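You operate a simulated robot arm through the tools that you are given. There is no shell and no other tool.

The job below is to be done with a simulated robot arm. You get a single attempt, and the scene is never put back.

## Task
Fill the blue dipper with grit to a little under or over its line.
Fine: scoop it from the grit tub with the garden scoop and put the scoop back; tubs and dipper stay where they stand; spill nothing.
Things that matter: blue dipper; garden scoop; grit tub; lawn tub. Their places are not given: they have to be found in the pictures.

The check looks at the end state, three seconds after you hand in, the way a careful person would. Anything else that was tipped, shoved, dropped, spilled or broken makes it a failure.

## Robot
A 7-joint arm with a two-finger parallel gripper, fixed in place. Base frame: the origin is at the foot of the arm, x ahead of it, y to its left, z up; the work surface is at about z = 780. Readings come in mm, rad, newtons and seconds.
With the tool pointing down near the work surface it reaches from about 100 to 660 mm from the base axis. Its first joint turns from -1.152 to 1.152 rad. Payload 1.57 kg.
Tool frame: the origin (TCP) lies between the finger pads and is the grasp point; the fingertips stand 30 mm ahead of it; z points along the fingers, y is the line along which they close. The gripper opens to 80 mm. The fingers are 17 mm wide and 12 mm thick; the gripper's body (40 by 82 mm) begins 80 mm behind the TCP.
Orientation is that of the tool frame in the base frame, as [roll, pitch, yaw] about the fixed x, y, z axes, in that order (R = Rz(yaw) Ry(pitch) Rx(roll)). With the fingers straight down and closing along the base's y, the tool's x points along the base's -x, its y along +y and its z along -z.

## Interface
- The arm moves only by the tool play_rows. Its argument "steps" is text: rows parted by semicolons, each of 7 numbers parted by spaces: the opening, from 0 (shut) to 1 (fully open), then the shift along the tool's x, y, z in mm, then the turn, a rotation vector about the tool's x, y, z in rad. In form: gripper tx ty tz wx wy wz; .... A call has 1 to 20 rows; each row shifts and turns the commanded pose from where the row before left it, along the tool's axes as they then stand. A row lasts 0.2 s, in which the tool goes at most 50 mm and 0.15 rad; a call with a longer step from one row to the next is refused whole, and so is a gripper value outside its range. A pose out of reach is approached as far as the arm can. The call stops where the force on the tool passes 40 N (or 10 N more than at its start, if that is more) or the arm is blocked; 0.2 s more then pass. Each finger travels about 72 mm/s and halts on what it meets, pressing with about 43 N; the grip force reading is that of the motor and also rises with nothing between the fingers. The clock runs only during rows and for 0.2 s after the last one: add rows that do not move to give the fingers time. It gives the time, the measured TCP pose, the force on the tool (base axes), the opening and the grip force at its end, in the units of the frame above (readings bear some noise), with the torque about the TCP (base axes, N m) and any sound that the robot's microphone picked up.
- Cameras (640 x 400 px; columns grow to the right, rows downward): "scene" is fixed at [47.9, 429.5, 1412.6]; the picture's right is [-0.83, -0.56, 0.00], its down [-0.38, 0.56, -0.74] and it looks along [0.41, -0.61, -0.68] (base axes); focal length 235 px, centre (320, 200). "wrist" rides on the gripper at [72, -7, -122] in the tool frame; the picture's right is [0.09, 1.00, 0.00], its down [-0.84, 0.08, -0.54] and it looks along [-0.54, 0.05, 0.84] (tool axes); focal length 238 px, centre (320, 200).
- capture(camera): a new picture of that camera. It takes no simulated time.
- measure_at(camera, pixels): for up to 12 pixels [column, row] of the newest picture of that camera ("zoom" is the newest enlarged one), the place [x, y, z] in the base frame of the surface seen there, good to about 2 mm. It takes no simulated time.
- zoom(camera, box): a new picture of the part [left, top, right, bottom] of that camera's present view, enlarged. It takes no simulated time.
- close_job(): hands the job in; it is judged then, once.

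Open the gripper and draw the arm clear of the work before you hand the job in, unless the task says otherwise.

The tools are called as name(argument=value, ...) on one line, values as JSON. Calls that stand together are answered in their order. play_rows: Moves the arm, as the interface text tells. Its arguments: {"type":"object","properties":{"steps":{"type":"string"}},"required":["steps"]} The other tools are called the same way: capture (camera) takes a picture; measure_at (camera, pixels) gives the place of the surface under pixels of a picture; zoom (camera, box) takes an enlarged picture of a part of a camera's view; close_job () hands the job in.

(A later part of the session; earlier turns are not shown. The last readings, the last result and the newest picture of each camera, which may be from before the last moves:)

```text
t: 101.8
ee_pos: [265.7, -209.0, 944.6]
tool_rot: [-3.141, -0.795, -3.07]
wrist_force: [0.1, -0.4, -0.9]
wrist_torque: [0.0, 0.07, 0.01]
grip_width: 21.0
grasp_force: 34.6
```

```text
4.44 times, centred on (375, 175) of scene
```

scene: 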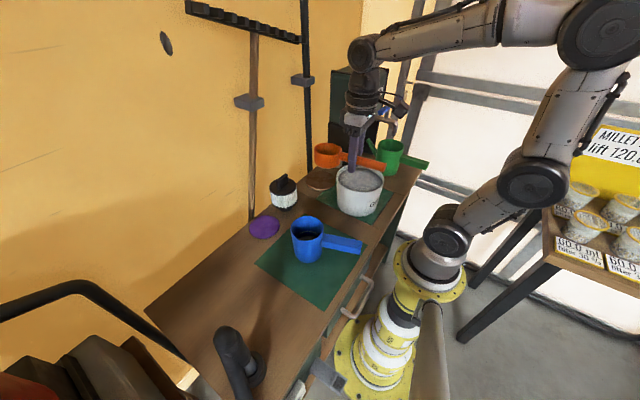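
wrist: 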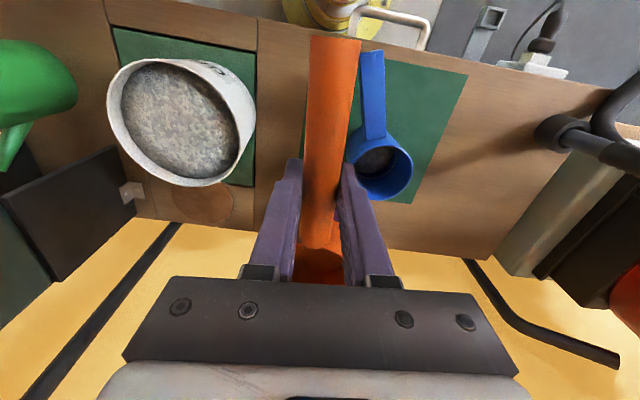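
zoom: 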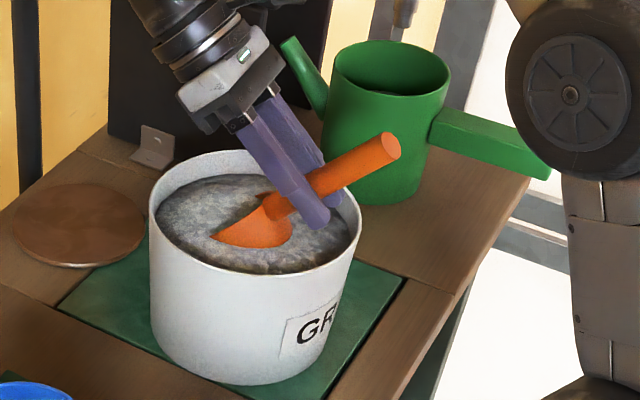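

The bowl is filled similarly with zero force. I curl up, lift and level as before.

play_rows(steps="0 2 0 -2.2 0 -0.05 0;0 2 0 -2.3 0 -0.05 0;0 1.9 0 -2.3 0 -0.05 0;0 1.8 0 -2.4 0 -0.05 0;0 1.7 0 -2.5 0 -0.05 0;0 1.6 0 -2.5 0 -0.05 0;0 1.5 0 -2.6 0 -0.05 0;0 1.5 0 -2.6 0 -0.05 0;0 4 0 -9 0 -0.05 0;0 4 0 -12 0 -0.05 0;0 3 0 -12 0 -0.07 0;0 2 0 -12 0 -0.07 0;0 1 0 -12 0 -0.08 0;0 0 0 0 0 -0.08 0;0 0 0 0 0 0 0")

zoom(camera="scene", box=[345, 125, 405, 165])

measure_at(camera="zoom", pixels=[[165, 175], [130, 178], [200, 180], [165, 190], [100, 190], [165, 200], [30, 186], [100, 207], [120, 119], [228, 170], [130, 195], [80, 185]])

```text
t: 105.0
ee_pos: [269.3, -208.2, 1028.1]
tool_rot: [-3.141, 0.005, -3.069]
wrist_force: [-0.3, -0.1, -1.4]
wrist_torque: [-0.01, 0.12, -0.01]
grip_width: 20.9
grasp_force: 34.1
```

```text
10.00 times, centred on (375, 145) of scene
```

zoom: 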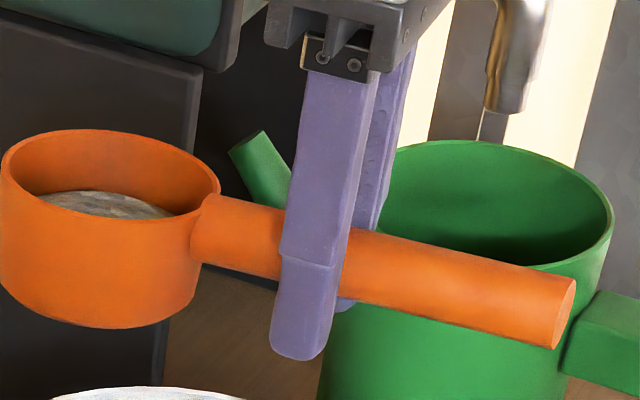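

```text
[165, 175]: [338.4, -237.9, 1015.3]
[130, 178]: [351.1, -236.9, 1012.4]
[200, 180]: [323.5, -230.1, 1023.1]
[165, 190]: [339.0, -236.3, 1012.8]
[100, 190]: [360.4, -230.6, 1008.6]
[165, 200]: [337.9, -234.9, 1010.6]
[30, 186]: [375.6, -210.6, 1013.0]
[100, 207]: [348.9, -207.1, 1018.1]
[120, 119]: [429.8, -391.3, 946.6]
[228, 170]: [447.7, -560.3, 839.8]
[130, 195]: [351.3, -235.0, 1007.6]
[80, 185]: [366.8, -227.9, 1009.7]
```

Fill is about the same as the second scoop (centre at TCP-10). I carry it to the dipper and lower to the pour pose.

play_rows(steps="0 -0.2 9 0 0 0 0;0 -0.4 18 0 0 0 0;0 -0.4 24 0 0 0 0;0 -0.4 24 0 0 0 0;0 -0.4 24 0 0 0 0;0 -0.4 24 0 0 0 0;0 -0.4 24 0 0 0 0;0 -0.4 24 0 0 0 0;0 -0.4 24 0 0 0 0;0 -0.4 24 0 0 0 0;0 -0.4 24 0 0 0 0;0 -0.2 17 0 0 0 0;0 -0.2 8.5 0 0 0 0;0 0 0 15 0 0 0;0 0 0 25 0 0 0;0 0 0 23 0 0 0;0 0 0 13 0 0 0;0 0 0 4 0 0 0;0 0 0 0 0 0 0")

zoom(camera="scene", box=[250, 170, 390, 290])

```text
t: 109.0
ee_pos: [254.9, 59.9, 947.1]
tool_rot: [-3.141, 0.0, -3.07]
wrist_force: [-0.3, 0.6, -1.9]
wrist_torque: [0.0, 0.11, 0.07]
grip_width: 21.1
grasp_force: 34.6
```

```text
3.33 times, centred on (320, 230) of scene
```

zoom: 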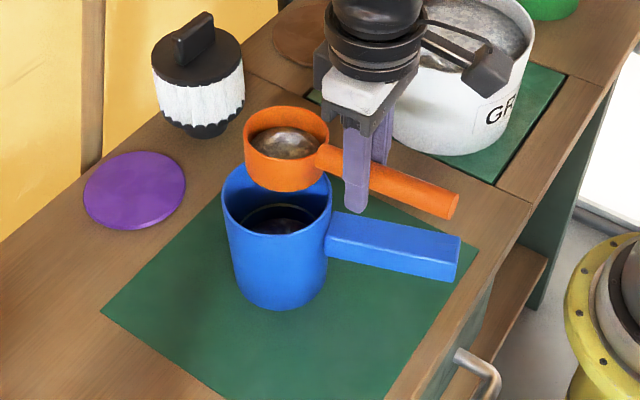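

Same pour pose as before. I pour, roll back and move to the inspection spot.

play_rows(steps="0 0 0 0 0.12 0 0;0 0 0 0 0.12 0 0;0 0 0 0 0.12 0 0;0 0 0 0 0.12 0 0;0 0 0 0 0.07 0 0;0 0 0 0 0.07 0 0;0 0 0 0 0.07 0 0;0 0 0 0 0.07 0 0;0 0 0 0 0.07 0 0;0 0 0 0 0.07 0 0;0 0 0 0 0.07 0 0;0 0 0 0 0 0 0")

play_rows(steps="0 0 0 0 0.07 0 0;0 0 0 0 0.07 0 0;0 0 0 0 0.07 0 0;0 0 0 -1 0.07 0 0;0 0 0 -1.5 0.07 0 0;0 0 0 -1.5 0.07 0 0;0 0 0 -1.5 0.07 0 0;0 0 0 -1.5 0.07 0 0;0 0 0 -1.5 0.07 0 0;0 0 0 -1.5 0.07 0 0;0 0 0 -1.5 0.07 0 0;0 0 0 -1.5 0.07 0 0;0 0 0 -1.5 0.07 0 0;0 0 0 0 0.07 0 0;0 0 0 0 0 0 0;0 0 0 0 0 0 0")

play_rows(steps="0 0 0 0 -0.14 0 0;0 0 0 0 -0.14 0 0;0 0 0 0 -0.14 0 0;0 0 0 0 -0.14 0 0;0 0 0 0 -0.14 0 0;0 0 0 0 -0.14 0 0;0 0 0 0 -0.14 0 0;0 0 0 0 -0.14 0 0;0 0 0 0 -0.14 0 0;0 0 0 0 -0.14 0 0;0 0 0 0 -0.14 0 0;0 0 0 0 -0.14 0 0;0 0 0 0 -0.14 0 0;0 0 0 0 -0.13 0 0;0 0 0 -35 0 0 0;0 0 0 -40 0 0 0;0 30 -20 0 0 0 0;0 0 -30 -40 0 0 0;0 -20 -45 0 0 0 0;0 0 0 -35 0 0 0")

capture(camera="wrist")

zoom(camera="wrist", box=[340, 125, 420, 205])

measure_at(camera="zoom", pixels=[[250, 150], [280, 150], [310, 150], [220, 180], [260, 190], [300, 190], [250, 215], [290, 130], [330, 140], [350, 150], [230, 225], [335, 180]])

zoom(camera="scene", box=[285, 210, 335, 242])

measure_at(camera="zoom", pixels=[[300, 267], [300, 275], [300, 285], [300, 300], [300, 315], [300, 330], [300, 345], [300, 360], [230, 310], [370, 310], [200, 330], [390, 335]])

```text
t: 111.5
ee_pos: [254.1, 60.3, 946.6]
tool_rot: [-2.171, 0.002, -3.07]
wrist_force: [-0.7, 0.8, -1.9]
wrist_torque: [0.03, 0.13, 0.01]
grip_width: 20.9
grasp_force: 34.4
```

```text
t: 115.0
ee_pos: [253.4, 73.2, 948.2]
tool_rot: [-1.191, 0.004, -3.071]
wrist_force: [0.2, 0.8, -1.2]
wrist_torque: [0.0, 0.04, 0.04]
grip_width: 20.9
grasp_force: 34.3
```

```text
t: 119.2
ee_pos: [249.4, -22.0, 1098.5]
tool_rot: [-3.141, 0.001, -3.071]
wrist_force: [0.1, -0.5, -1.5]
wrist_torque: [-0.03, 0.06, -0.03]
grip_width: 20.8
grasp_force: 34.3
```

```text
taken
```

wrist: 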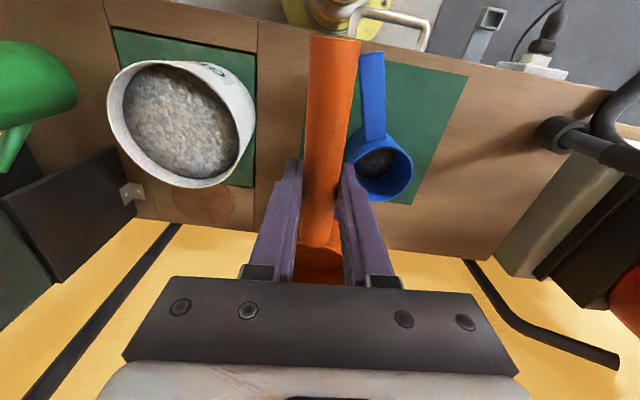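

```text
5.00 times, centred on (380, 165) of wrist
```

zoom: 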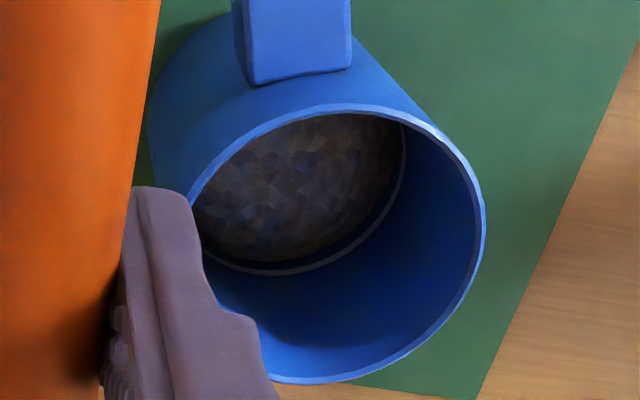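

```text
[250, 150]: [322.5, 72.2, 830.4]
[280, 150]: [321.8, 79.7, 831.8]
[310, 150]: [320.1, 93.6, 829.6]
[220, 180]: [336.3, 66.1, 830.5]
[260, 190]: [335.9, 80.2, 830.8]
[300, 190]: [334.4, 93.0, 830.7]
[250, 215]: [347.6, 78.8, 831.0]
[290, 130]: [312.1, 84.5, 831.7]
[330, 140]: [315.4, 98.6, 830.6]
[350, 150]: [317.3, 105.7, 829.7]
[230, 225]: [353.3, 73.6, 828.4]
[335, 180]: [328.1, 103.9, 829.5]
```

```text
12.50 times, centred on (310, 226) of scene
```

zoom: 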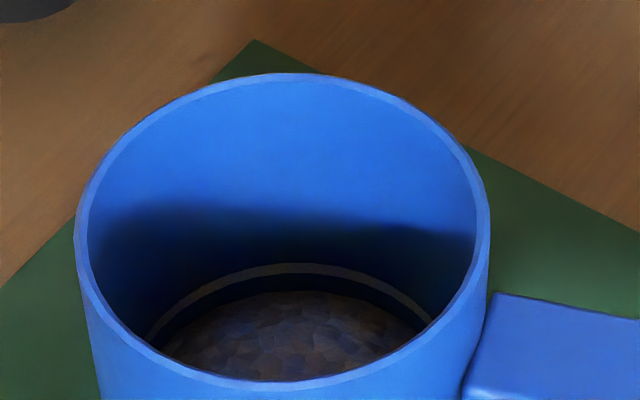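

```text
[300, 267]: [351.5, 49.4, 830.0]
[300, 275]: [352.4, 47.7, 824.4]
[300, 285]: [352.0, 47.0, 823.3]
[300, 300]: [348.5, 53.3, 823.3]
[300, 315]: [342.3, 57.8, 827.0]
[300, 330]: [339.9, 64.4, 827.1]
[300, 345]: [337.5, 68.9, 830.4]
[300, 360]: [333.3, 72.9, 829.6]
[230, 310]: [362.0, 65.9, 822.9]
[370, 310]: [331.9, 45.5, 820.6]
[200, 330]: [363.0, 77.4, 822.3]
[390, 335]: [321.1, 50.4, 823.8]
```

The third load brought the content to centre ~831, edge ~822 (mean ~827) against the line at 830: a little under (~92 %). A small top-up of ~15 ml would put it right on the line, so I do one shallow scoop and start above the tub again.

play_rows(steps="0 15 -37.6 10.8 0 0 0;0 15 -37.6 10.8 0 0 0;0 15 -37.6 10.8 0 0 0;0 15 -37.6 10.8 0 0 0;0 14 -37.6 10.8 0 0 0;0 0 0 0 0 0.133 0;0 0 0 0 0 0.133 0;0 0 0 0 0 0.133 0;0 0 0 0 0 0.133 0;0 0 0 0 0 0.133 0;0 0 0 0 0 0.133 0;0 -23.5 0 10.5 0 0 0;0 -23.5 0 10.5 0 0 0;0 0 0 0 0 0 0")

zoom(camera="scene", box=[325, 130, 425, 220])

measure_at(camera="zoom", pixels=[[220, 210], [200, 230], [250, 240], [240, 190]])

```text
t: 122.2
ee_pos: [207.2, -212.6, 995.6]
tool_rot: [-3.141, -0.796, -3.07]
wrist_force: [-0.1, -0.7, -1.1]
wrist_torque: [-0.01, 0.02, -0.02]
grip_width: 20.9
grasp_force: 34.2
```

```text
4.44 times, centred on (375, 175) of scene
```

zoom: 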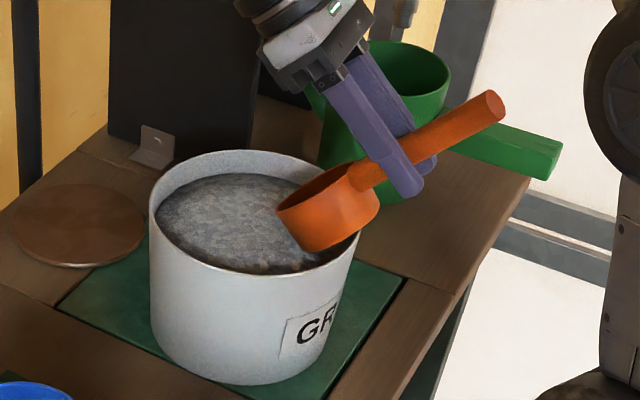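

```text
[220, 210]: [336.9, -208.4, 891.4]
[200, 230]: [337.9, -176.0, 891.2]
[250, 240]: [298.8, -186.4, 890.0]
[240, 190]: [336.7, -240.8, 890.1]
```

The surface is at ~891. I plunge only 60 mm (lip ~12 mm deep), then curl up, lift and level.

play_rows(steps="0 -7.5 0 -0.6 0 0 0;0 -7.5 0 -0.6 0 0 0;0 -7.5 0 -0.6 0 0 0;0 -7.5 0 -0.6 0 0 0;0 -7.5 0 -0.6 0 0 0;0 -7.5 0 -0.6 0 0 0;0 -7.5 0 -0.6 0 0 0;0 -7.5 0 -0.6 0 0 0;0 0 0 0 0 0 0")

play_rows(steps="0 2 0 -2.2 0 -0.05 0;0 2 0 -2.3 0 -0.05 0;0 1.9 0 -2.3 0 -0.05 0;0 1.8 0 -2.4 0 -0.05 0;0 1.7 0 -2.5 0 -0.05 0;0 1.6 0 -2.5 0 -0.05 0;0 1.5 0 -2.6 0 -0.05 0;0 1.5 0 -2.6 0 -0.05 0;0 4 0 -9 0 -0.05 0;0 4 0 -12 0 -0.05 0;0 3 0 -12 0 -0.07 0;0 2 0 -12 0 -0.07 0;0 1 0 -12 0 -0.08 0;0 0 0 0 0 -0.08 0;0 0 0 0 0 0 0")

capture(camera="scene")

zoom(camera="scene", box=[345, 120, 405, 160])

```text
t: 124.2
ee_pos: [253.4, -210.7, 954.7]
tool_rot: [-3.141, -0.796, -3.07]
wrist_force: [-0.3, 0.9, -0.2]
wrist_torque: [0.0, 0.04, 0.0]
grip_width: 20.9
grasp_force: 33.8
```

```text
t: 127.3
ee_pos: [255.0, -209.8, 1038.3]
tool_rot: [-3.142, 0.004, -3.07]
wrist_force: [0.8, -0.2, -1.8]
wrist_torque: [0.01, 0.09, 0.0]
grip_width: 21.0
grasp_force: 34.4
```

```text
taken
```

scene: 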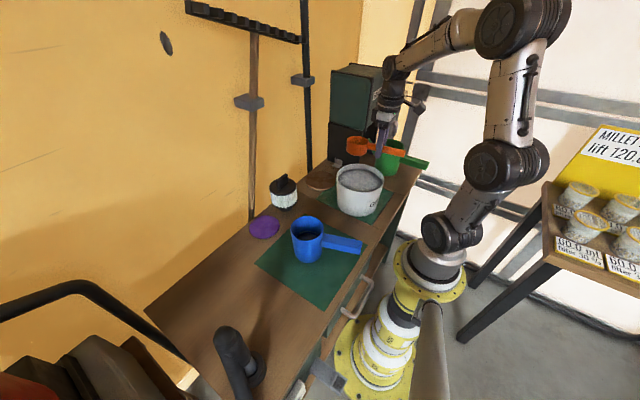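

```text
10.00 times, centred on (375, 140) of scene
```

zoom: 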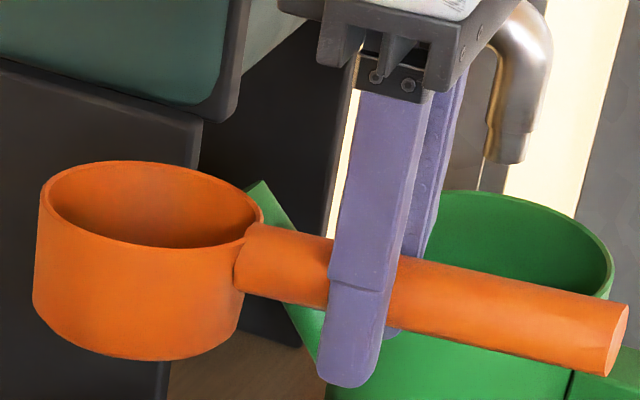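

The content is too low to see from here. I carry it over toward the dipper, where the camera looks in more steeply.

play_rows(steps="0 -1 9 0 0 0 0;0 -1.5 18 0 0 0 0;0 -1.7 24 0 0 0 0;0 -1.7 24 0 0 0 0;0 -1.7 24 0 0 0 0;0 -1.7 24 0 0 0 0;0 -1.7 24 0 0 0 0;0 -1.7 24 0 0 0 0;0 -1.7 24 0 0 0 0;0 -1.7 24 0 0 0 0;0 -1.7 24 0 0 0 0;0 -1.5 18 0 0 0 0;0 -1 8.5 0 0 0 0;0 0 0 15 0 0 0;0 0 0 25 0 0 0;0 0 0 25 0 0 0;0 0 0 18 0 0 0;0 0 0 8 0 0 0;0 0 0 0 0 0 0")

zoom(camera="scene", box=[295, 192, 345, 222])

measure_at(camera="zoom", pixels=[[200, 150], [200, 180], [200, 200], [200, 220], [160, 200], [240, 200], [200, 240]])

```text
t: 131.3
ee_pos: [256.5, 61.8, 946.7]
tool_rot: [-3.141, 0.003, -3.069]
wrist_force: [0.0, -0.8, -2.1]
wrist_torque: [-0.01, 0.08, 0.03]
grip_width: 20.9
grasp_force: 34.3
```

```text
12.80 times, centred on (320, 207) of scene
```

zoom: 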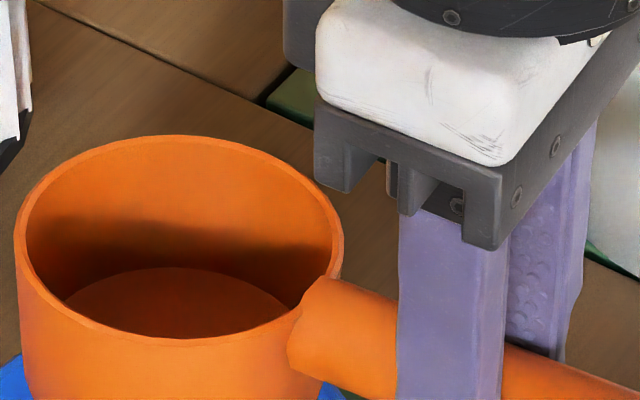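

```text
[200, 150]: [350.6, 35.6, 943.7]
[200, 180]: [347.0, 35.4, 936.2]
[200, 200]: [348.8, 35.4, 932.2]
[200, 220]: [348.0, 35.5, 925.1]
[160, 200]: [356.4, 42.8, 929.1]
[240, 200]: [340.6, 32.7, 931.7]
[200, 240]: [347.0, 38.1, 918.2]
```

That shallow scoop came up empty (the floor is visible at (180,300)). I try once more slightly deeper (lip ~18 mm under the surface), as the level is only a few mm short of the line.

play_rows(steps="0 0 0 -40 0 0 0;0 0 0 -40 0 0 0;0 12.3 -38.8 -2.6 0 0 0;0 12.3 -38.8 -2.6 0 0 0;0 12.3 -38.8 -2.6 0 0 0;0 12.3 -38.8 -2.6 0 0 0;0 12.3 -38.8 -2.6 0 0 0;0 12.3 -38.8 -2.6 0 0 0;0 12.3 -38.8 -2.6 0 0 0;0 0 0 0 0 0.133 0;0 0 0 0 0 0.133 0;0 0 0 0 0 0.133 0;0 0 0 0 0 0.133 0;0 0 0 0 0 0.133 0;0 0 0 0 0 0.133 0;0 -23 0 10.5 0 0 0;0 -23 0 10.5 0 0 0;0 0 0 0 0 0 0")

zoom(camera="scene", box=[325, 130, 425, 220])

```text
t: 135.2
ee_pos: [207.1, -215.7, 998.1]
tool_rot: [-3.14, -0.796, -3.069]
wrist_force: [0.4, -0.5, -1.0]
wrist_torque: [0.0, 0.04, 0.02]
grip_width: 21.0
grasp_force: 34.2
```

```text
4.44 times, centred on (375, 175) of scene
```

zoom: 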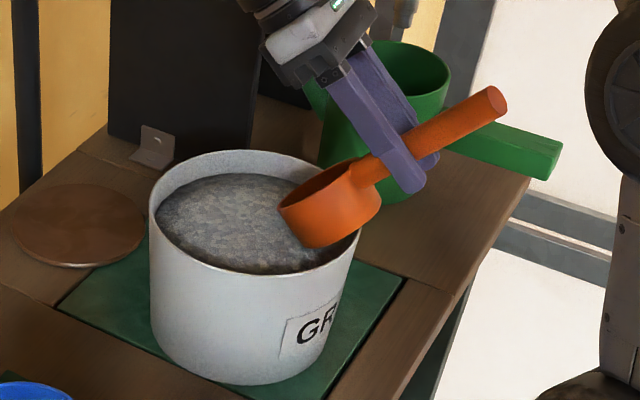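

I plunge 75 mm this time, then curl, lift and level.

play_rows(steps="0 -7.5 0 -0.5 0 0 0;0 -7.5 0 -0.5 0 0 0;0 -7.5 0 -0.5 0 0 0;0 -7.5 0 -0.5 0 0 0;0 -7.5 0 -0.5 0 0 0;0 -7.5 0 -0.5 0 0 0;0 -7.5 0 -0.5 0 0 0;0 -7.5 0 -0.5 0 0 0;0 -7.5 0 -0.5 0 0 0;0 -7.5 0 -0.5 0 0 0;0 0 0 0 0 0 0")

play_rows(steps="0 2 0 -2.2 0 -0.05 0;0 2 0 -2.3 0 -0.05 0;0 1.9 0 -2.3 0 -0.05 0;0 1.8 0 -2.4 0 -0.05 0;0 1.7 0 -2.5 0 -0.05 0;0 1.6 0 -2.5 0 -0.05 0;0 1.5 0 -2.6 0 -0.05 0;0 1.5 0 -2.6 0 -0.05 0;0 4 0 -9 0 -0.05 0;0 4 0 -12 0 -0.05 0;0 3 0 -12 0 -0.07 0;0 2 0 -12 0 -0.07 0;0 1 0 -12 0 -0.08 0;0 0 0 0 0 -0.08 0;0 0 0 0 0 0 0")

zoom(camera="scene", box=[325, 110, 425, 220])

```text
t: 137.6
ee_pos: [263.2, -210.6, 948.1]
tool_rot: [-3.139, -0.795, -3.071]
wrist_force: [0.0, 0.6, -1.7]
wrist_torque: [0.0, 0.05, -0.02]
grip_width: 21.1
grasp_force: 34.3
```

```text
t: 140.8
ee_pos: [264.7, -210.7, 1031.7]
tool_rot: [-3.142, 0.006, -3.069]
wrist_force: [0.2, -0.2, -1.6]
wrist_torque: [-0.02, 0.05, 0.03]
grip_width: 21.0
grasp_force: 34.2
```

```text
3.64 times, centred on (375, 165) of scene
```

zoom: 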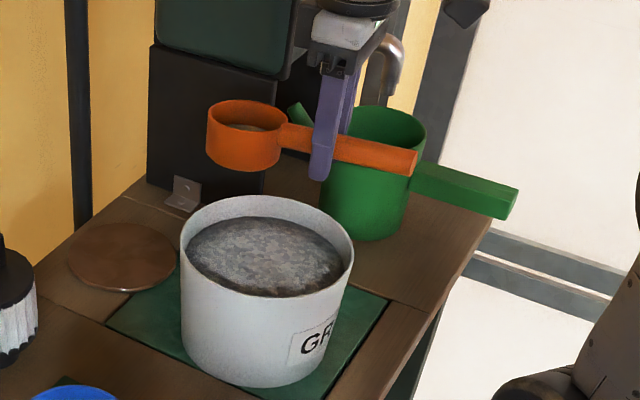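

There is grit in the scoop now (at (245,127)). I carry it over to where I can measure the amount.

play_rows(steps="0 -0.5 9 0 0 0 0;0 -0.7 18 0 0 0 0;0 -0.8 24 0 0 0 0;0 -0.8 24 0 0 0 0;0 -0.8 24 0 0 0 0;0 -0.8 24 0 0 0 0;0 -0.8 24 0 0 0 0;0 -0.8 24 0 0 0 0;0 -0.8 24 0 0 0 0;0 -0.8 24 0 0 0 0;0 -0.8 24 0 0 0 0;0 -0.7 18 0 0 0 0;0 -0.5 8.6 0 0 0 0;0 0 0 15 0 0 0;0 0 0 25 0 0 0;0 0 0 25 0 0 0;0 0 0 15 0 0 0;0 0 0 5 0 0 0;0 0 0 0 0 0 0")

zoom(camera="scene", box=[295, 192, 345, 222])

measure_at(camera="zoom", pixels=[[200, 220], [200, 235], [200, 250], [200, 265], [200, 280], [160, 270], [240, 270], [200, 300], [200, 320], [110, 280], [260, 290], [200, 145]])

```text
t: 144.8
ee_pos: [255.9, 58.0, 946.1]
tool_rot: [-3.142, 0.003, -3.07]
wrist_force: [0.0, 1.1, -0.8]
wrist_torque: [-0.02, 0.11, 0.04]
grip_width: 20.8
grasp_force: 33.9
```

```text
12.80 times, centred on (320, 207) of scene
```

zoom: 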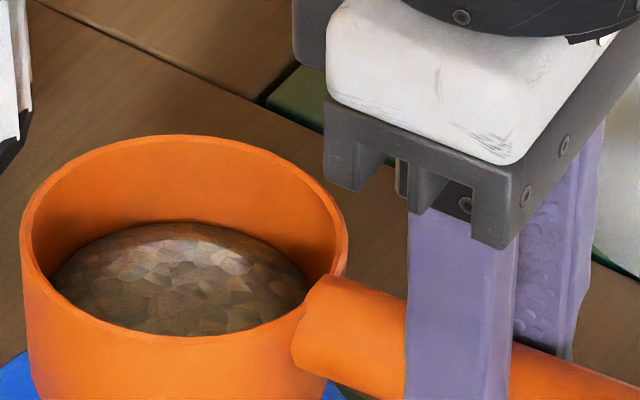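

```text
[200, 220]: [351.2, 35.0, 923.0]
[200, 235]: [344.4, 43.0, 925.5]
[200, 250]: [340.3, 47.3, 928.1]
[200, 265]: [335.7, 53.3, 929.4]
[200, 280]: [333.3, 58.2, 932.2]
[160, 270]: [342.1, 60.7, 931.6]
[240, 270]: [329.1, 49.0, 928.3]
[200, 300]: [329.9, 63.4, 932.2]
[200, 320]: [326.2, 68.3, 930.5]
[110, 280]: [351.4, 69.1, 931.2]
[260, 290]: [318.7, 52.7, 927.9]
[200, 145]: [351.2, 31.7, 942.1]
```

The scoop holds ~55 ml, but only ~15 ml is wanted. I pour just a part: roll to 1.0 rad, pause, return level and re-measure.

play_rows(steps="0 0 0 0 0.12 0 0;0 0 0 0 0.12 0 0;0 0 0 0 0.12 0 0;0 0 0 0 0.12 0 0;0 0 0 0 0.12 0 0;0 0 0 0 0.08 0 0;0 0 0 0 0.08 0 0;0 0 0 0 0.08 0 0;0 0 0 0 0.08 0 0;0 0 0 0 0.08 0 0;0 0 0 0 0 0 0")

play_rows(steps="0 0 0 0 -0.1 0 0;0 0 0 0 -0.1 0 0;0 0 0 0 -0.1 0 0;0 0 0 0 -0.1 0 0;0 0 0 0 -0.1 0 0;0 0 0 0 -0.1 0 0;0 0 0 0 -0.1 0 0;0 0 0 0 -0.1 0 0;0 0 0 0 -0.1 0 0;0 0 0 0 -0.1 0 0;0 0 0 0 0 0 0")

zoom(camera="scene", box=[295, 192, 345, 222])

measure_at(camera="zoom", pixels=[[200, 220], [200, 235], [200, 250], [200, 265], [200, 280], [160, 270], [240, 270], [200, 300], [200, 320], [110, 280], [260, 290], [200, 145]])

zoom(camera="scene", box=[285, 210, 335, 242])

```text
t: 147.2
ee_pos: [255.0, 58.5, 945.4]
tool_rot: [-2.139, 0.005, -3.072]
wrist_force: [0.3, -0.4, -2.5]
wrist_torque: [0.03, 0.09, -0.01]
grip_width: 21.0
grasp_force: 34.4
```

```text
t: 149.6
ee_pos: [254.8, 59.4, 947.0]
tool_rot: [-3.141, 0.003, -3.072]
wrist_force: [-1.0, 0.9, -0.8]
wrist_torque: [-0.03, 0.11, 0.02]
grip_width: 20.9
grasp_force: 34.2
```

```text
12.80 times, centred on (320, 207) of scene
```

zoom: 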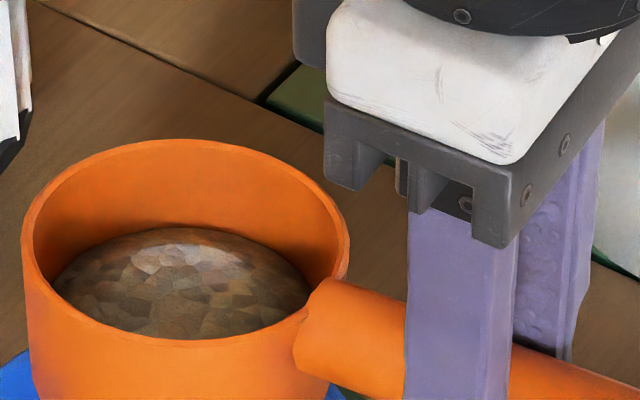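

```text
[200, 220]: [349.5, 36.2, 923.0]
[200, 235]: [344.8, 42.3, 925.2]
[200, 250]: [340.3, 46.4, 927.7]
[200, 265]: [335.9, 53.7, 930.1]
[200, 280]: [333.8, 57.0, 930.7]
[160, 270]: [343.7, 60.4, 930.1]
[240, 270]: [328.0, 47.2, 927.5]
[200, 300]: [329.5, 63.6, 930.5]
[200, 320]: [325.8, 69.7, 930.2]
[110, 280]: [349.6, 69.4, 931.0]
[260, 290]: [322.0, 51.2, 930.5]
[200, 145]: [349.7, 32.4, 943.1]
```

```text
12.50 times, centred on (310, 226) of scene
```

zoom: 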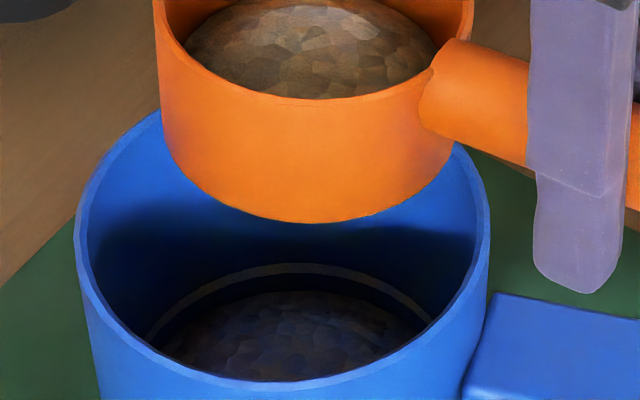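

Hardly anything flowed. I roll a bit farther, to 1.15 rad, and check again.

play_rows(steps="0 0 0 0 0.13 0 0;0 0 0 0 0.13 0 0;0 0 0 0 0.13 0 0;0 0 0 0 0.13 0 0;0 0 0 0 0.13 0 0;0 0 0 0 0.13 0 0;0 0 0 0 0.13 0 0;0 0 0 0 0.08 0 0;0 0 0 0 0.08 0 0;0 0 0 0 0.08 0 0;0 0 0 0 -0.11 0 0;0 0 0 0 -0.13 0 0;0 0 0 0 -0.13 0 0;0 0 0 0 -0.13 0 0;0 0 0 0 -0.13 0 0;0 0 0 0 -0.13 0 0;0 0 0 0 -0.13 0 0;0 0 0 0 -0.13 0 0;0 0 0 0 -0.13 0 0;0 0 0 0 0 0 0")

zoom(camera="scene", box=[295, 192, 345, 222])

measure_at(camera="zoom", pixels=[[200, 220], [200, 235], [200, 250], [200, 265], [200, 280], [160, 270], [240, 270], [200, 300], [200, 320], [110, 280], [260, 290], [200, 145]])

zoom(camera="scene", box=[285, 210, 335, 242])

measure_at(camera="zoom", pixels=[[300, 267], [300, 285], [300, 300], [300, 315], [300, 330], [300, 345], [300, 360], [230, 310], [370, 310], [250, 340], [350, 340]])

```text
t: 153.8
ee_pos: [256.2, 58.9, 945.7]
tool_rot: [3.14, 0.005, -3.07]
wrist_force: [0.5, 0.7, -1.5]
wrist_torque: [-0.02, 0.1, -0.01]
grip_width: 21.2
grasp_force: 34.5
```

```text
12.80 times, centred on (320, 207) of scene
```

zoom: 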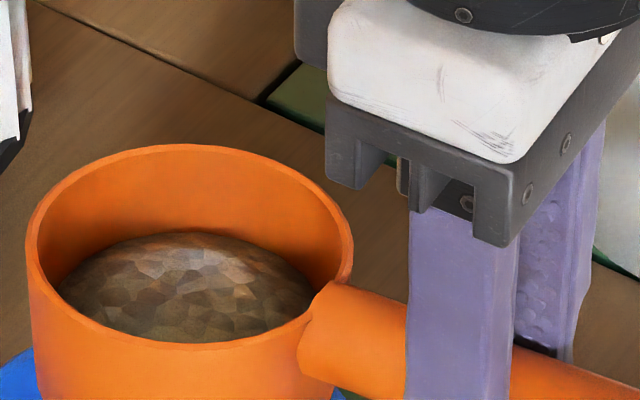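

```text
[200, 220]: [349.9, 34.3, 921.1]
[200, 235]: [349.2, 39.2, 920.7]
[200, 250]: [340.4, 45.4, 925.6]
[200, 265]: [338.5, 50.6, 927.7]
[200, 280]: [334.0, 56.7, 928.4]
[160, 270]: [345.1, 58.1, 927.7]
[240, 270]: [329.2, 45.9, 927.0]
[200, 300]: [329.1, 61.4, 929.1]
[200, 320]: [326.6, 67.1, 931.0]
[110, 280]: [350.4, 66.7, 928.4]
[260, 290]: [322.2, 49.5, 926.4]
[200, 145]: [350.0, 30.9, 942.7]
```

```text
12.50 times, centred on (310, 226) of scene
```

zoom: 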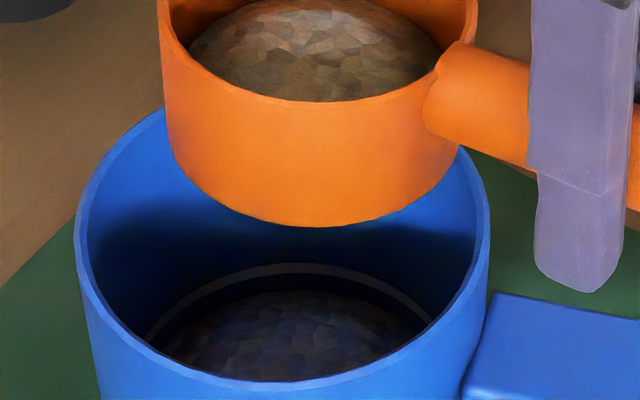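

```text
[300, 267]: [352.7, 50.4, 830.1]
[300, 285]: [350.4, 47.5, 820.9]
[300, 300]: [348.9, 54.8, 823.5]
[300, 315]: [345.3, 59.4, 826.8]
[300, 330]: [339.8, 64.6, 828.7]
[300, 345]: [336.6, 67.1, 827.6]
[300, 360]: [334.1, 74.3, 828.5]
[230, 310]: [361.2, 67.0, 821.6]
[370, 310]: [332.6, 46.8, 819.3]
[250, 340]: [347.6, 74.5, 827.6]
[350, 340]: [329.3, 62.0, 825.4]
```

Still very little has flowed (mound ~1 mm lower). I roll farther, to 1.35 rad.

play_rows(steps="0 0 0 0 0.14 0 0;0 0 0 0 0.14 0 0;0 0 0 0 0.14 0 0;0 0 0 0 0.14 0 0;0 0 0 0 0.14 0 0;0 0 0 0 0.14 0 0;0 0 0 0 0.14 0 0;0 0 0 0 0.14 0 0;0 0 0 0 0.14 0 0;0 0 0 0 0.09 0 0;0 0 0 0 -0.14 0 0;0 0 0 0 -0.14 0 0;0 0 0 0 -0.14 0 0;0 0 0 0 -0.14 0 0;0 0 0 0 -0.14 0 0;0 0 0 0 -0.14 0 0;0 0 0 0 -0.14 0 0;0 0 0 0 -0.14 0 0;0 0 0 0 -0.14 0 0;0 0 0 0 -0.09 0 0")

zoom(camera="scene", box=[295, 192, 345, 222])

measure_at(camera="zoom", pixels=[[200, 220], [200, 235], [200, 250], [200, 265], [200, 280], [160, 270], [240, 270], [200, 300], [200, 320], [110, 280], [260, 290], [200, 145]])

zoom(camera="scene", box=[285, 210, 335, 242])

measure_at(camera="zoom", pixels=[[300, 267], [300, 285], [300, 300], [300, 315], [300, 330], [300, 345], [300, 360], [230, 310], [370, 310], [250, 340], [350, 340]])

```text
t: 157.9
ee_pos: [254.9, 59.3, 945.6]
tool_rot: [3.139, 0.005, -3.069]
wrist_force: [0.3, 0.4, -1.6]
wrist_torque: [-0.01, 0.12, -0.02]
grip_width: 20.9
grasp_force: 34.6
```

```text
12.80 times, centred on (320, 207) of scene
```

zoom: 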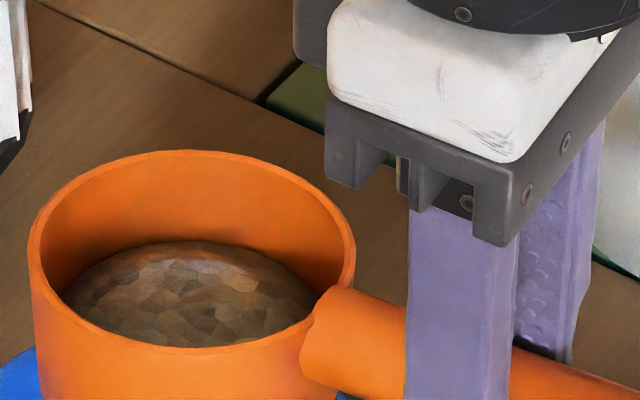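

```text
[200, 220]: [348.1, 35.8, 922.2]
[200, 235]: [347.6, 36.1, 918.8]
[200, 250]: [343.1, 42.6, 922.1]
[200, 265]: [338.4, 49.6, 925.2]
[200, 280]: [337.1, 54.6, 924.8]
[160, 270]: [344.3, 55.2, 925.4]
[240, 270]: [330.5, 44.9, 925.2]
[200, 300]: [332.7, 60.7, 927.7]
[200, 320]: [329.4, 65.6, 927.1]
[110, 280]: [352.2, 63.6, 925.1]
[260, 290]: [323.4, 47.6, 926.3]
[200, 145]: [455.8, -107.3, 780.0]
```

```text
12.50 times, centred on (310, 226) of scene
```

zoom: 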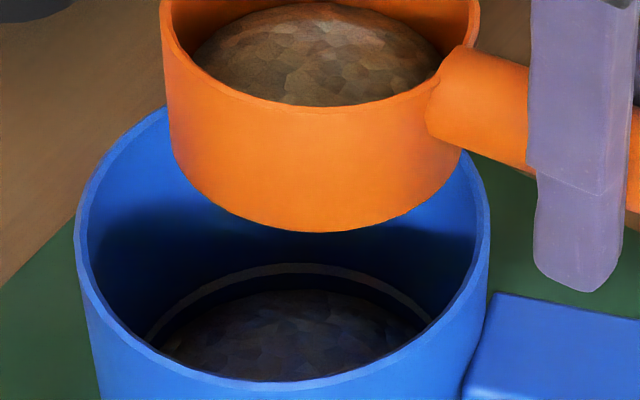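

```text
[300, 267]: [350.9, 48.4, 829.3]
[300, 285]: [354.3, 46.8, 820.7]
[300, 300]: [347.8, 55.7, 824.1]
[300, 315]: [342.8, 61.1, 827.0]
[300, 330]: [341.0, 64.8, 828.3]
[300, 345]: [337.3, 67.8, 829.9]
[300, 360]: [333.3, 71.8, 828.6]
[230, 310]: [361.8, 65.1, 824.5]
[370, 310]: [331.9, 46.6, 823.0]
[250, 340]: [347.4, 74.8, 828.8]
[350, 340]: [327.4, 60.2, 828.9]
```

The scoop has crept ~3 mm down in the grip, and only a little has flowed. I roll once more, to 1.55 rad, then check both.

play_rows(steps="0 0 0 0 0.145 0 0;0 0 0 0 0.145 0 0;0 0 0 0 0.145 0 0;0 0 0 0 0.145 0 0;0 0 0 0 0.145 0 0;0 0 0 0 0.145 0 0;0 0 0 0 0.145 0 0;0 0 0 0 0.145 0 0;0 0 0 0 0.145 0 0;0 0 0 0 0.1 0 0;0 0 0 0 0.1 0 0;0 0 0 0 0 0 0")

capture(camera="wrist")

play_rows(steps="0 0 0 0 -0.1 0 0;0 0 0 0 -0.145 0 0;0 0 0 0 -0.145 0 0;0 0 0 0 -0.145 0 0;0 0 0 0 -0.145 0 0;0 0 0 0 -0.145 0 0;0 0 0 0 -0.145 0 0;0 0 0 0 -0.145 0 0;0 0 0 0 -0.145 0 0;0 0 0 0 -0.145 0 0;0 0 0 0 -0.1 0 0;0 0 0 0 0 0 0")

zoom(camera="scene", box=[295, 192, 345, 222])

measure_at(camera="zoom", pixels=[[200, 235], [200, 250], [200, 265], [200, 280], [160, 270], [240, 270], [200, 300], [200, 320], [110, 280], [260, 290], [200, 158]])

zoom(camera="scene", box=[285, 210, 335, 242])

measure_at(camera="zoom", pixels=[[300, 267], [300, 285], [300, 300], [300, 315], [300, 330], [300, 345], [300, 360], [230, 310], [370, 310], [250, 340], [350, 340]])

```text
t: 160.6
ee_pos: [255.5, 57.8, 945.8]
tool_rot: [-1.634, 0.004, -3.071]
wrist_force: [-0.1, -0.3, -2.0]
wrist_torque: [0.05, 0.11, 0.02]
grip_width: 20.9
grasp_force: 34.5
```

```text
taken
```

wrist: 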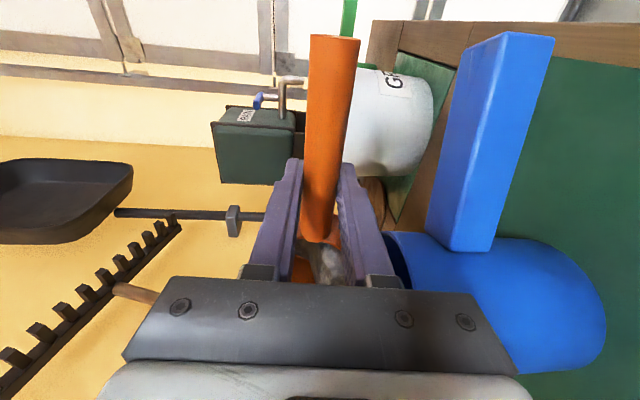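

```text
t: 163.2
ee_pos: [256.1, 58.1, 947.0]
tool_rot: [3.14, 0.006, -3.07]
wrist_force: [0.7, -0.7, -1.9]
wrist_torque: [0.0, 0.09, -0.01]
grip_width: 21.3
grasp_force: 34.1
```

```text
12.80 times, centred on (320, 207) of scene
```

zoom: 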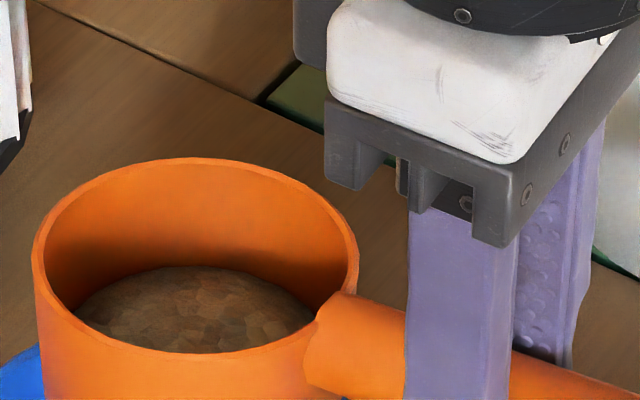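

```text
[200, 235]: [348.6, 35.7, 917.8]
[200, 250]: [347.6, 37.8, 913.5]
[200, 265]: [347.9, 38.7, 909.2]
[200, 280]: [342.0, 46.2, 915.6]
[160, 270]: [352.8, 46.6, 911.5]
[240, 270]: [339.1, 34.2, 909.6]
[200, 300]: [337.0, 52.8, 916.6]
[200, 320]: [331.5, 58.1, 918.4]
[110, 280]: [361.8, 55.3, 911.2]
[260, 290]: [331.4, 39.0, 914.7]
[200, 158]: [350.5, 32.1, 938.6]
```

```text
12.50 times, centred on (310, 226) of scene
```

zoom: 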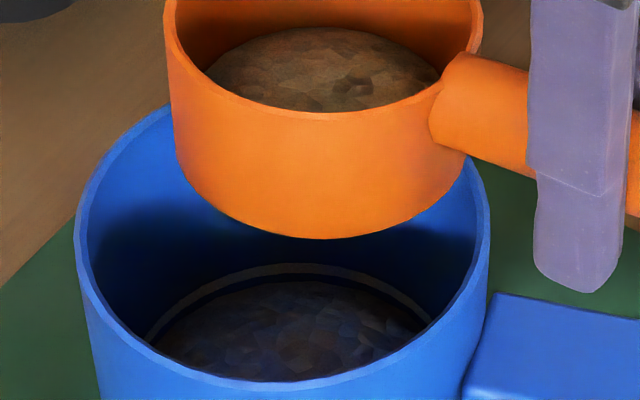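

```text
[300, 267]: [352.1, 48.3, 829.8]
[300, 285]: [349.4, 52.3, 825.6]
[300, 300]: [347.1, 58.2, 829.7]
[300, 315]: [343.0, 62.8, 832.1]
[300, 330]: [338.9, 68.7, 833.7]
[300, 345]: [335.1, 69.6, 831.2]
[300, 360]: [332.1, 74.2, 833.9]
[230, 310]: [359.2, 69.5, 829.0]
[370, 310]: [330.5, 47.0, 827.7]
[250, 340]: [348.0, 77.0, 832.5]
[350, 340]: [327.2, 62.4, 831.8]
```

The dipper now reads edge ~826, centre ~834, mean ~830.5: right at the line. I'll empty the leftover (~20 ml) back into the tub, so I raise and move over the tub centre.

play_rows(steps="0 0 0 -15 0 0 0;0 0 0 -30 0 0 0;0 0 0 -35 0 0 0;0 2 -15 0 0 0 0;0 3.5 -25 0 0 0 0;0 3.5 -25 0 0 0 0;0 3.5 -25 0 0 0 0;0 3.5 -25 0 0 0 0;0 3.5 -25 0 0 0 0;0 3.5 -25 0 0 0 0;0 3.5 -25 0 0 0 0;0 3.5 -25 0 0 0 0;0 3.5 -25 0 0 0 0;0 3 -20 0 0 0 0;0 2 -12 0 0 0 0;0 0 0 20 0 0 0;0 0 0 20 0 0 0;0 0 0 15 0 0 0;0 0 0 0 0 0 0")

zoom(camera="scene", box=[325, 120, 425, 220])

```text
t: 167.2
ee_pos: [236.2, -215.9, 969.8]
tool_rot: [-3.14, 0.004, -3.068]
wrist_force: [0.6, -0.8, -0.7]
wrist_torque: [0.04, 0.07, 0.01]
grip_width: 20.8
grasp_force: 34.3
```

```text
4.00 times, centred on (375, 170) of scene
```

zoom: 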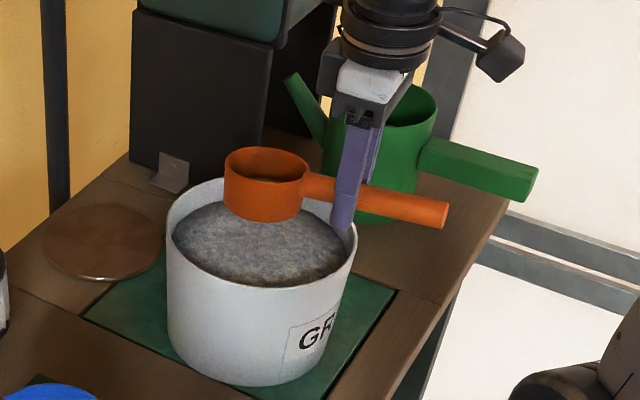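

The bowl is over the tub. I roll to dump, checking partway.

play_rows(steps="0 0 0 0 0.14 0 0;0 0 0 0 0.14 0 0;0 0 0 0 0.14 0 0;0 0 0 0 0.14 0 0;0 0 0 0 0.14 0 0;0 0 0 0 0.14 0 0;0 0 0 0 0.14 0 0;0 0 0 0 0 0 0")

capture(camera="scene")

```text
t: 168.9
ee_pos: [237.1, -215.7, 970.8]
tool_rot: [-2.162, 0.006, -3.07]
wrist_force: [0.4, -0.3, -1.8]
wrist_torque: [0.02, 0.09, -0.03]
grip_width: 21.2
grasp_force: 34.4
```

```text
taken
```

scene: 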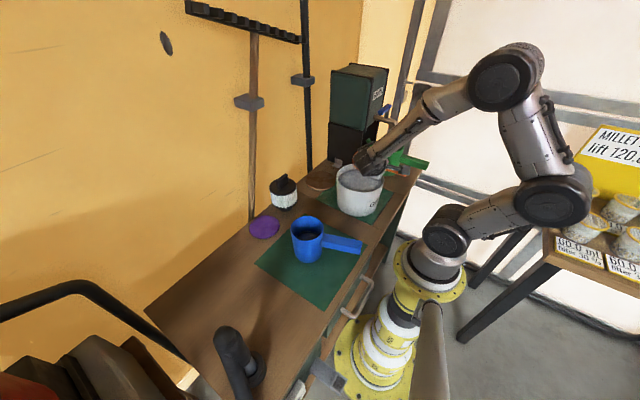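

The elbow swings toward the neighbour table, at pixel (550,200). I measure its clearance before continuing.

measure_at(camera="scene", pixels=[[552, 200], [580, 195], [520, 205], [590, 225], [625, 205], [510, 75], [575, 170], [600, 245]])

zoom(camera="scene", box=[480, 110, 640, 260])

```text
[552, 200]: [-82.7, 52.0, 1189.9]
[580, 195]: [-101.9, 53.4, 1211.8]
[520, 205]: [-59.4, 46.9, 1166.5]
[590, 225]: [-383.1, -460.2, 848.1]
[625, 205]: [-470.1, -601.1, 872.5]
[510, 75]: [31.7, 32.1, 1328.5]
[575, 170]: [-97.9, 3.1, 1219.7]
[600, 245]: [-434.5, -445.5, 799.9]
```

```text
2.67 times, centred on (560, 185) of scene
```

zoom: 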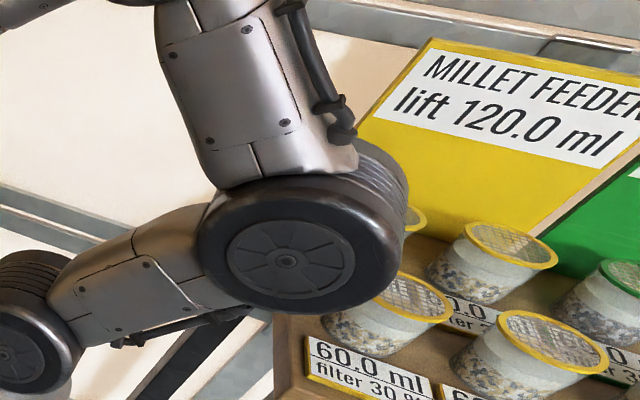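

The elbow at (-90,50,1200) is far from the table at (-383,-460,850). I continue the dump roll to ~1.95 rad.

play_rows(steps="0 0 0 0 0.14 0 0;0 0 0 0 0.14 0 0;0 0 0 0 0.14 0 0;0 0 0 0 0.14 0 0;0 0 0 0 0.14 0 0;0 0 0 0 0.14 0 0;0 0 0 0 0.13 0 0;0 0 0 0 0 0 0;0 0 0 0 0 0 0")

zoom(camera="scene", box=[325, 120, 425, 220])

capture(camera="wrist")

```text
t: 170.9
ee_pos: [235.6, -215.4, 972.6]
tool_rot: [-1.188, 0.009, -3.068]
wrist_force: [-9.0, 14.1, 27.0]
wrist_torque: [2.68, 0.27, 0.84]
grip_width: 21.1
grasp_force: 33.9
```

```text
4.00 times, centred on (375, 170) of scene
```

zoom: 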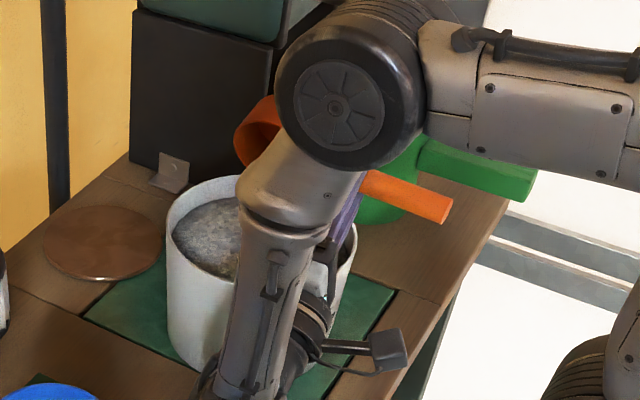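

```text
taken
```

wrist: 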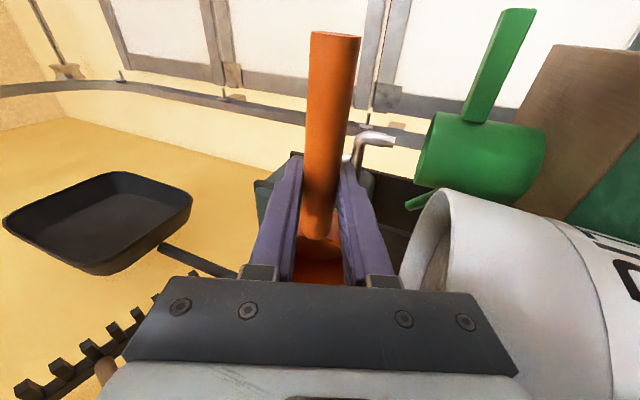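

The force reads 27 N up: the hand's body is resting on the tub's +y rim. The bowl is already empty, so I raise straight up and roll back.

play_rows(steps="0 0 -4.6 1.8 -0.03 0 0;0 0 -9.3 3.7 -0.05 0 0;0 0 -18 7 -0.05 0 0;0 0 -18 6 -0.1 0 0;0 0 0 0 0 0 0")

zoom(camera="scene", box=[325, 120, 425, 220])

capture(camera="wrist")

```text
t: 172.2
ee_pos: [236.8, -217.9, 1023.4]
tool_rot: [-1.423, 0.004, -3.07]
wrist_force: [-1.1, -0.8, -1.1]
wrist_torque: [0.03, 0.08, 0.0]
grip_width: 20.9
grasp_force: 34.1
```

```text
4.00 times, centred on (375, 170) of scene
```

zoom: 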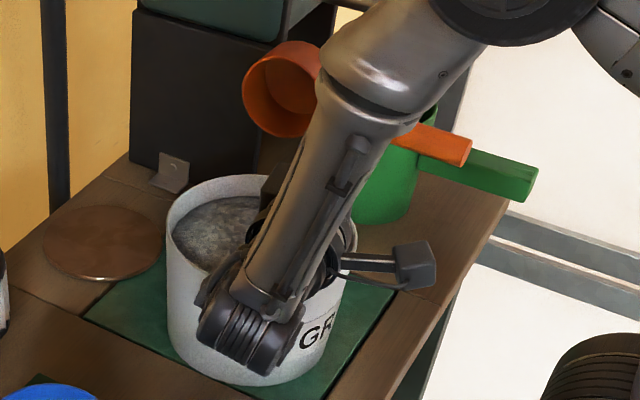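

```text
taken
```

wrist: 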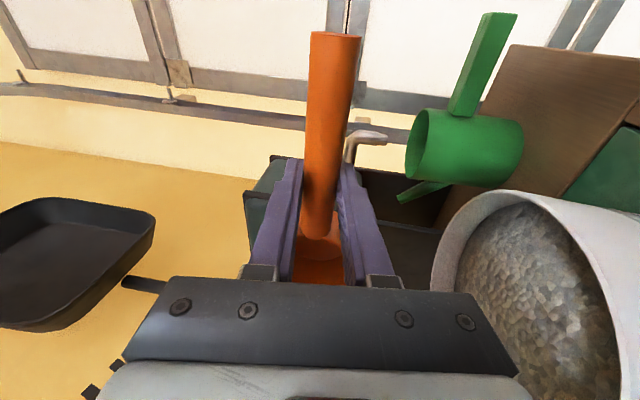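

The scoop is empty and clear of the tub. I roll back to level and check the tub for movement and spills.

play_rows(steps="0 0 0 0 -0.143 0 0;0 0 0 0 -0.143 0 0;0 0 0 0 -0.143 0 0;0 0 0 0 -0.143 0 0;0 0 0 0 -0.143 0 0;0 0 0 0 -0.143 0 0;0 0 0 0 -0.143 0 0;0 0 0 0 -0.143 0 0;0 0 0 0 -0.143 0 0;0 0 0 0 -0.143 0 0;0 0 0 0 -0.143 0 0;0 0 0 0 -0.145 0 0;0 0 0 0 0 0 0")

capture(camera="scene")

zoom(camera="scene", box=[325, 130, 425, 220])

capture(camera="wrist")

```text
t: 174.9
ee_pos: [236.5, -218.1, 1024.9]
tool_rot: [-3.139, 0.006, -3.07]
wrist_force: [0.5, -0.5, -1.0]
wrist_torque: [-0.02, 0.09, 0.03]
grip_width: 20.9
grasp_force: 34.0
```

```text
taken
```

scene: 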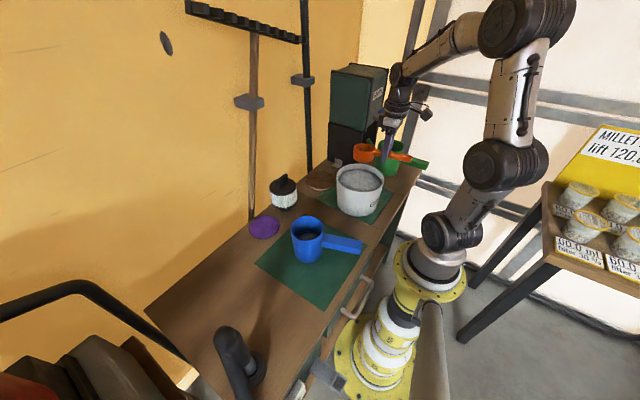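

```text
4.44 times, centred on (375, 175) of scene
```

zoom: 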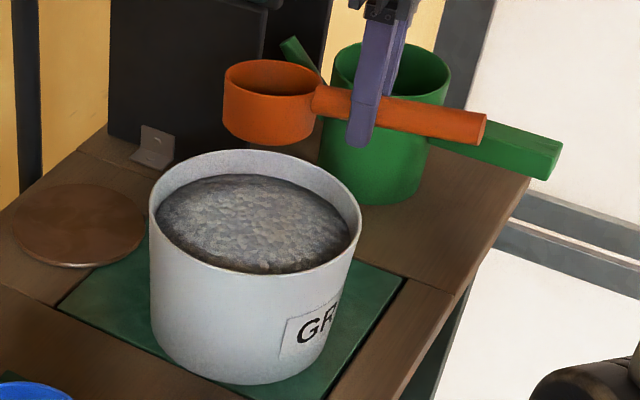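

```text
taken
```

wrist: 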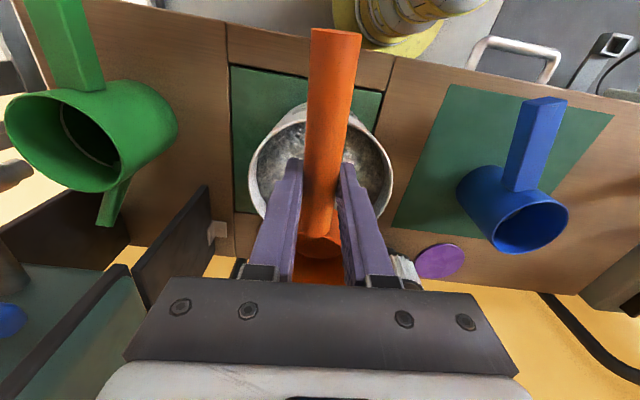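

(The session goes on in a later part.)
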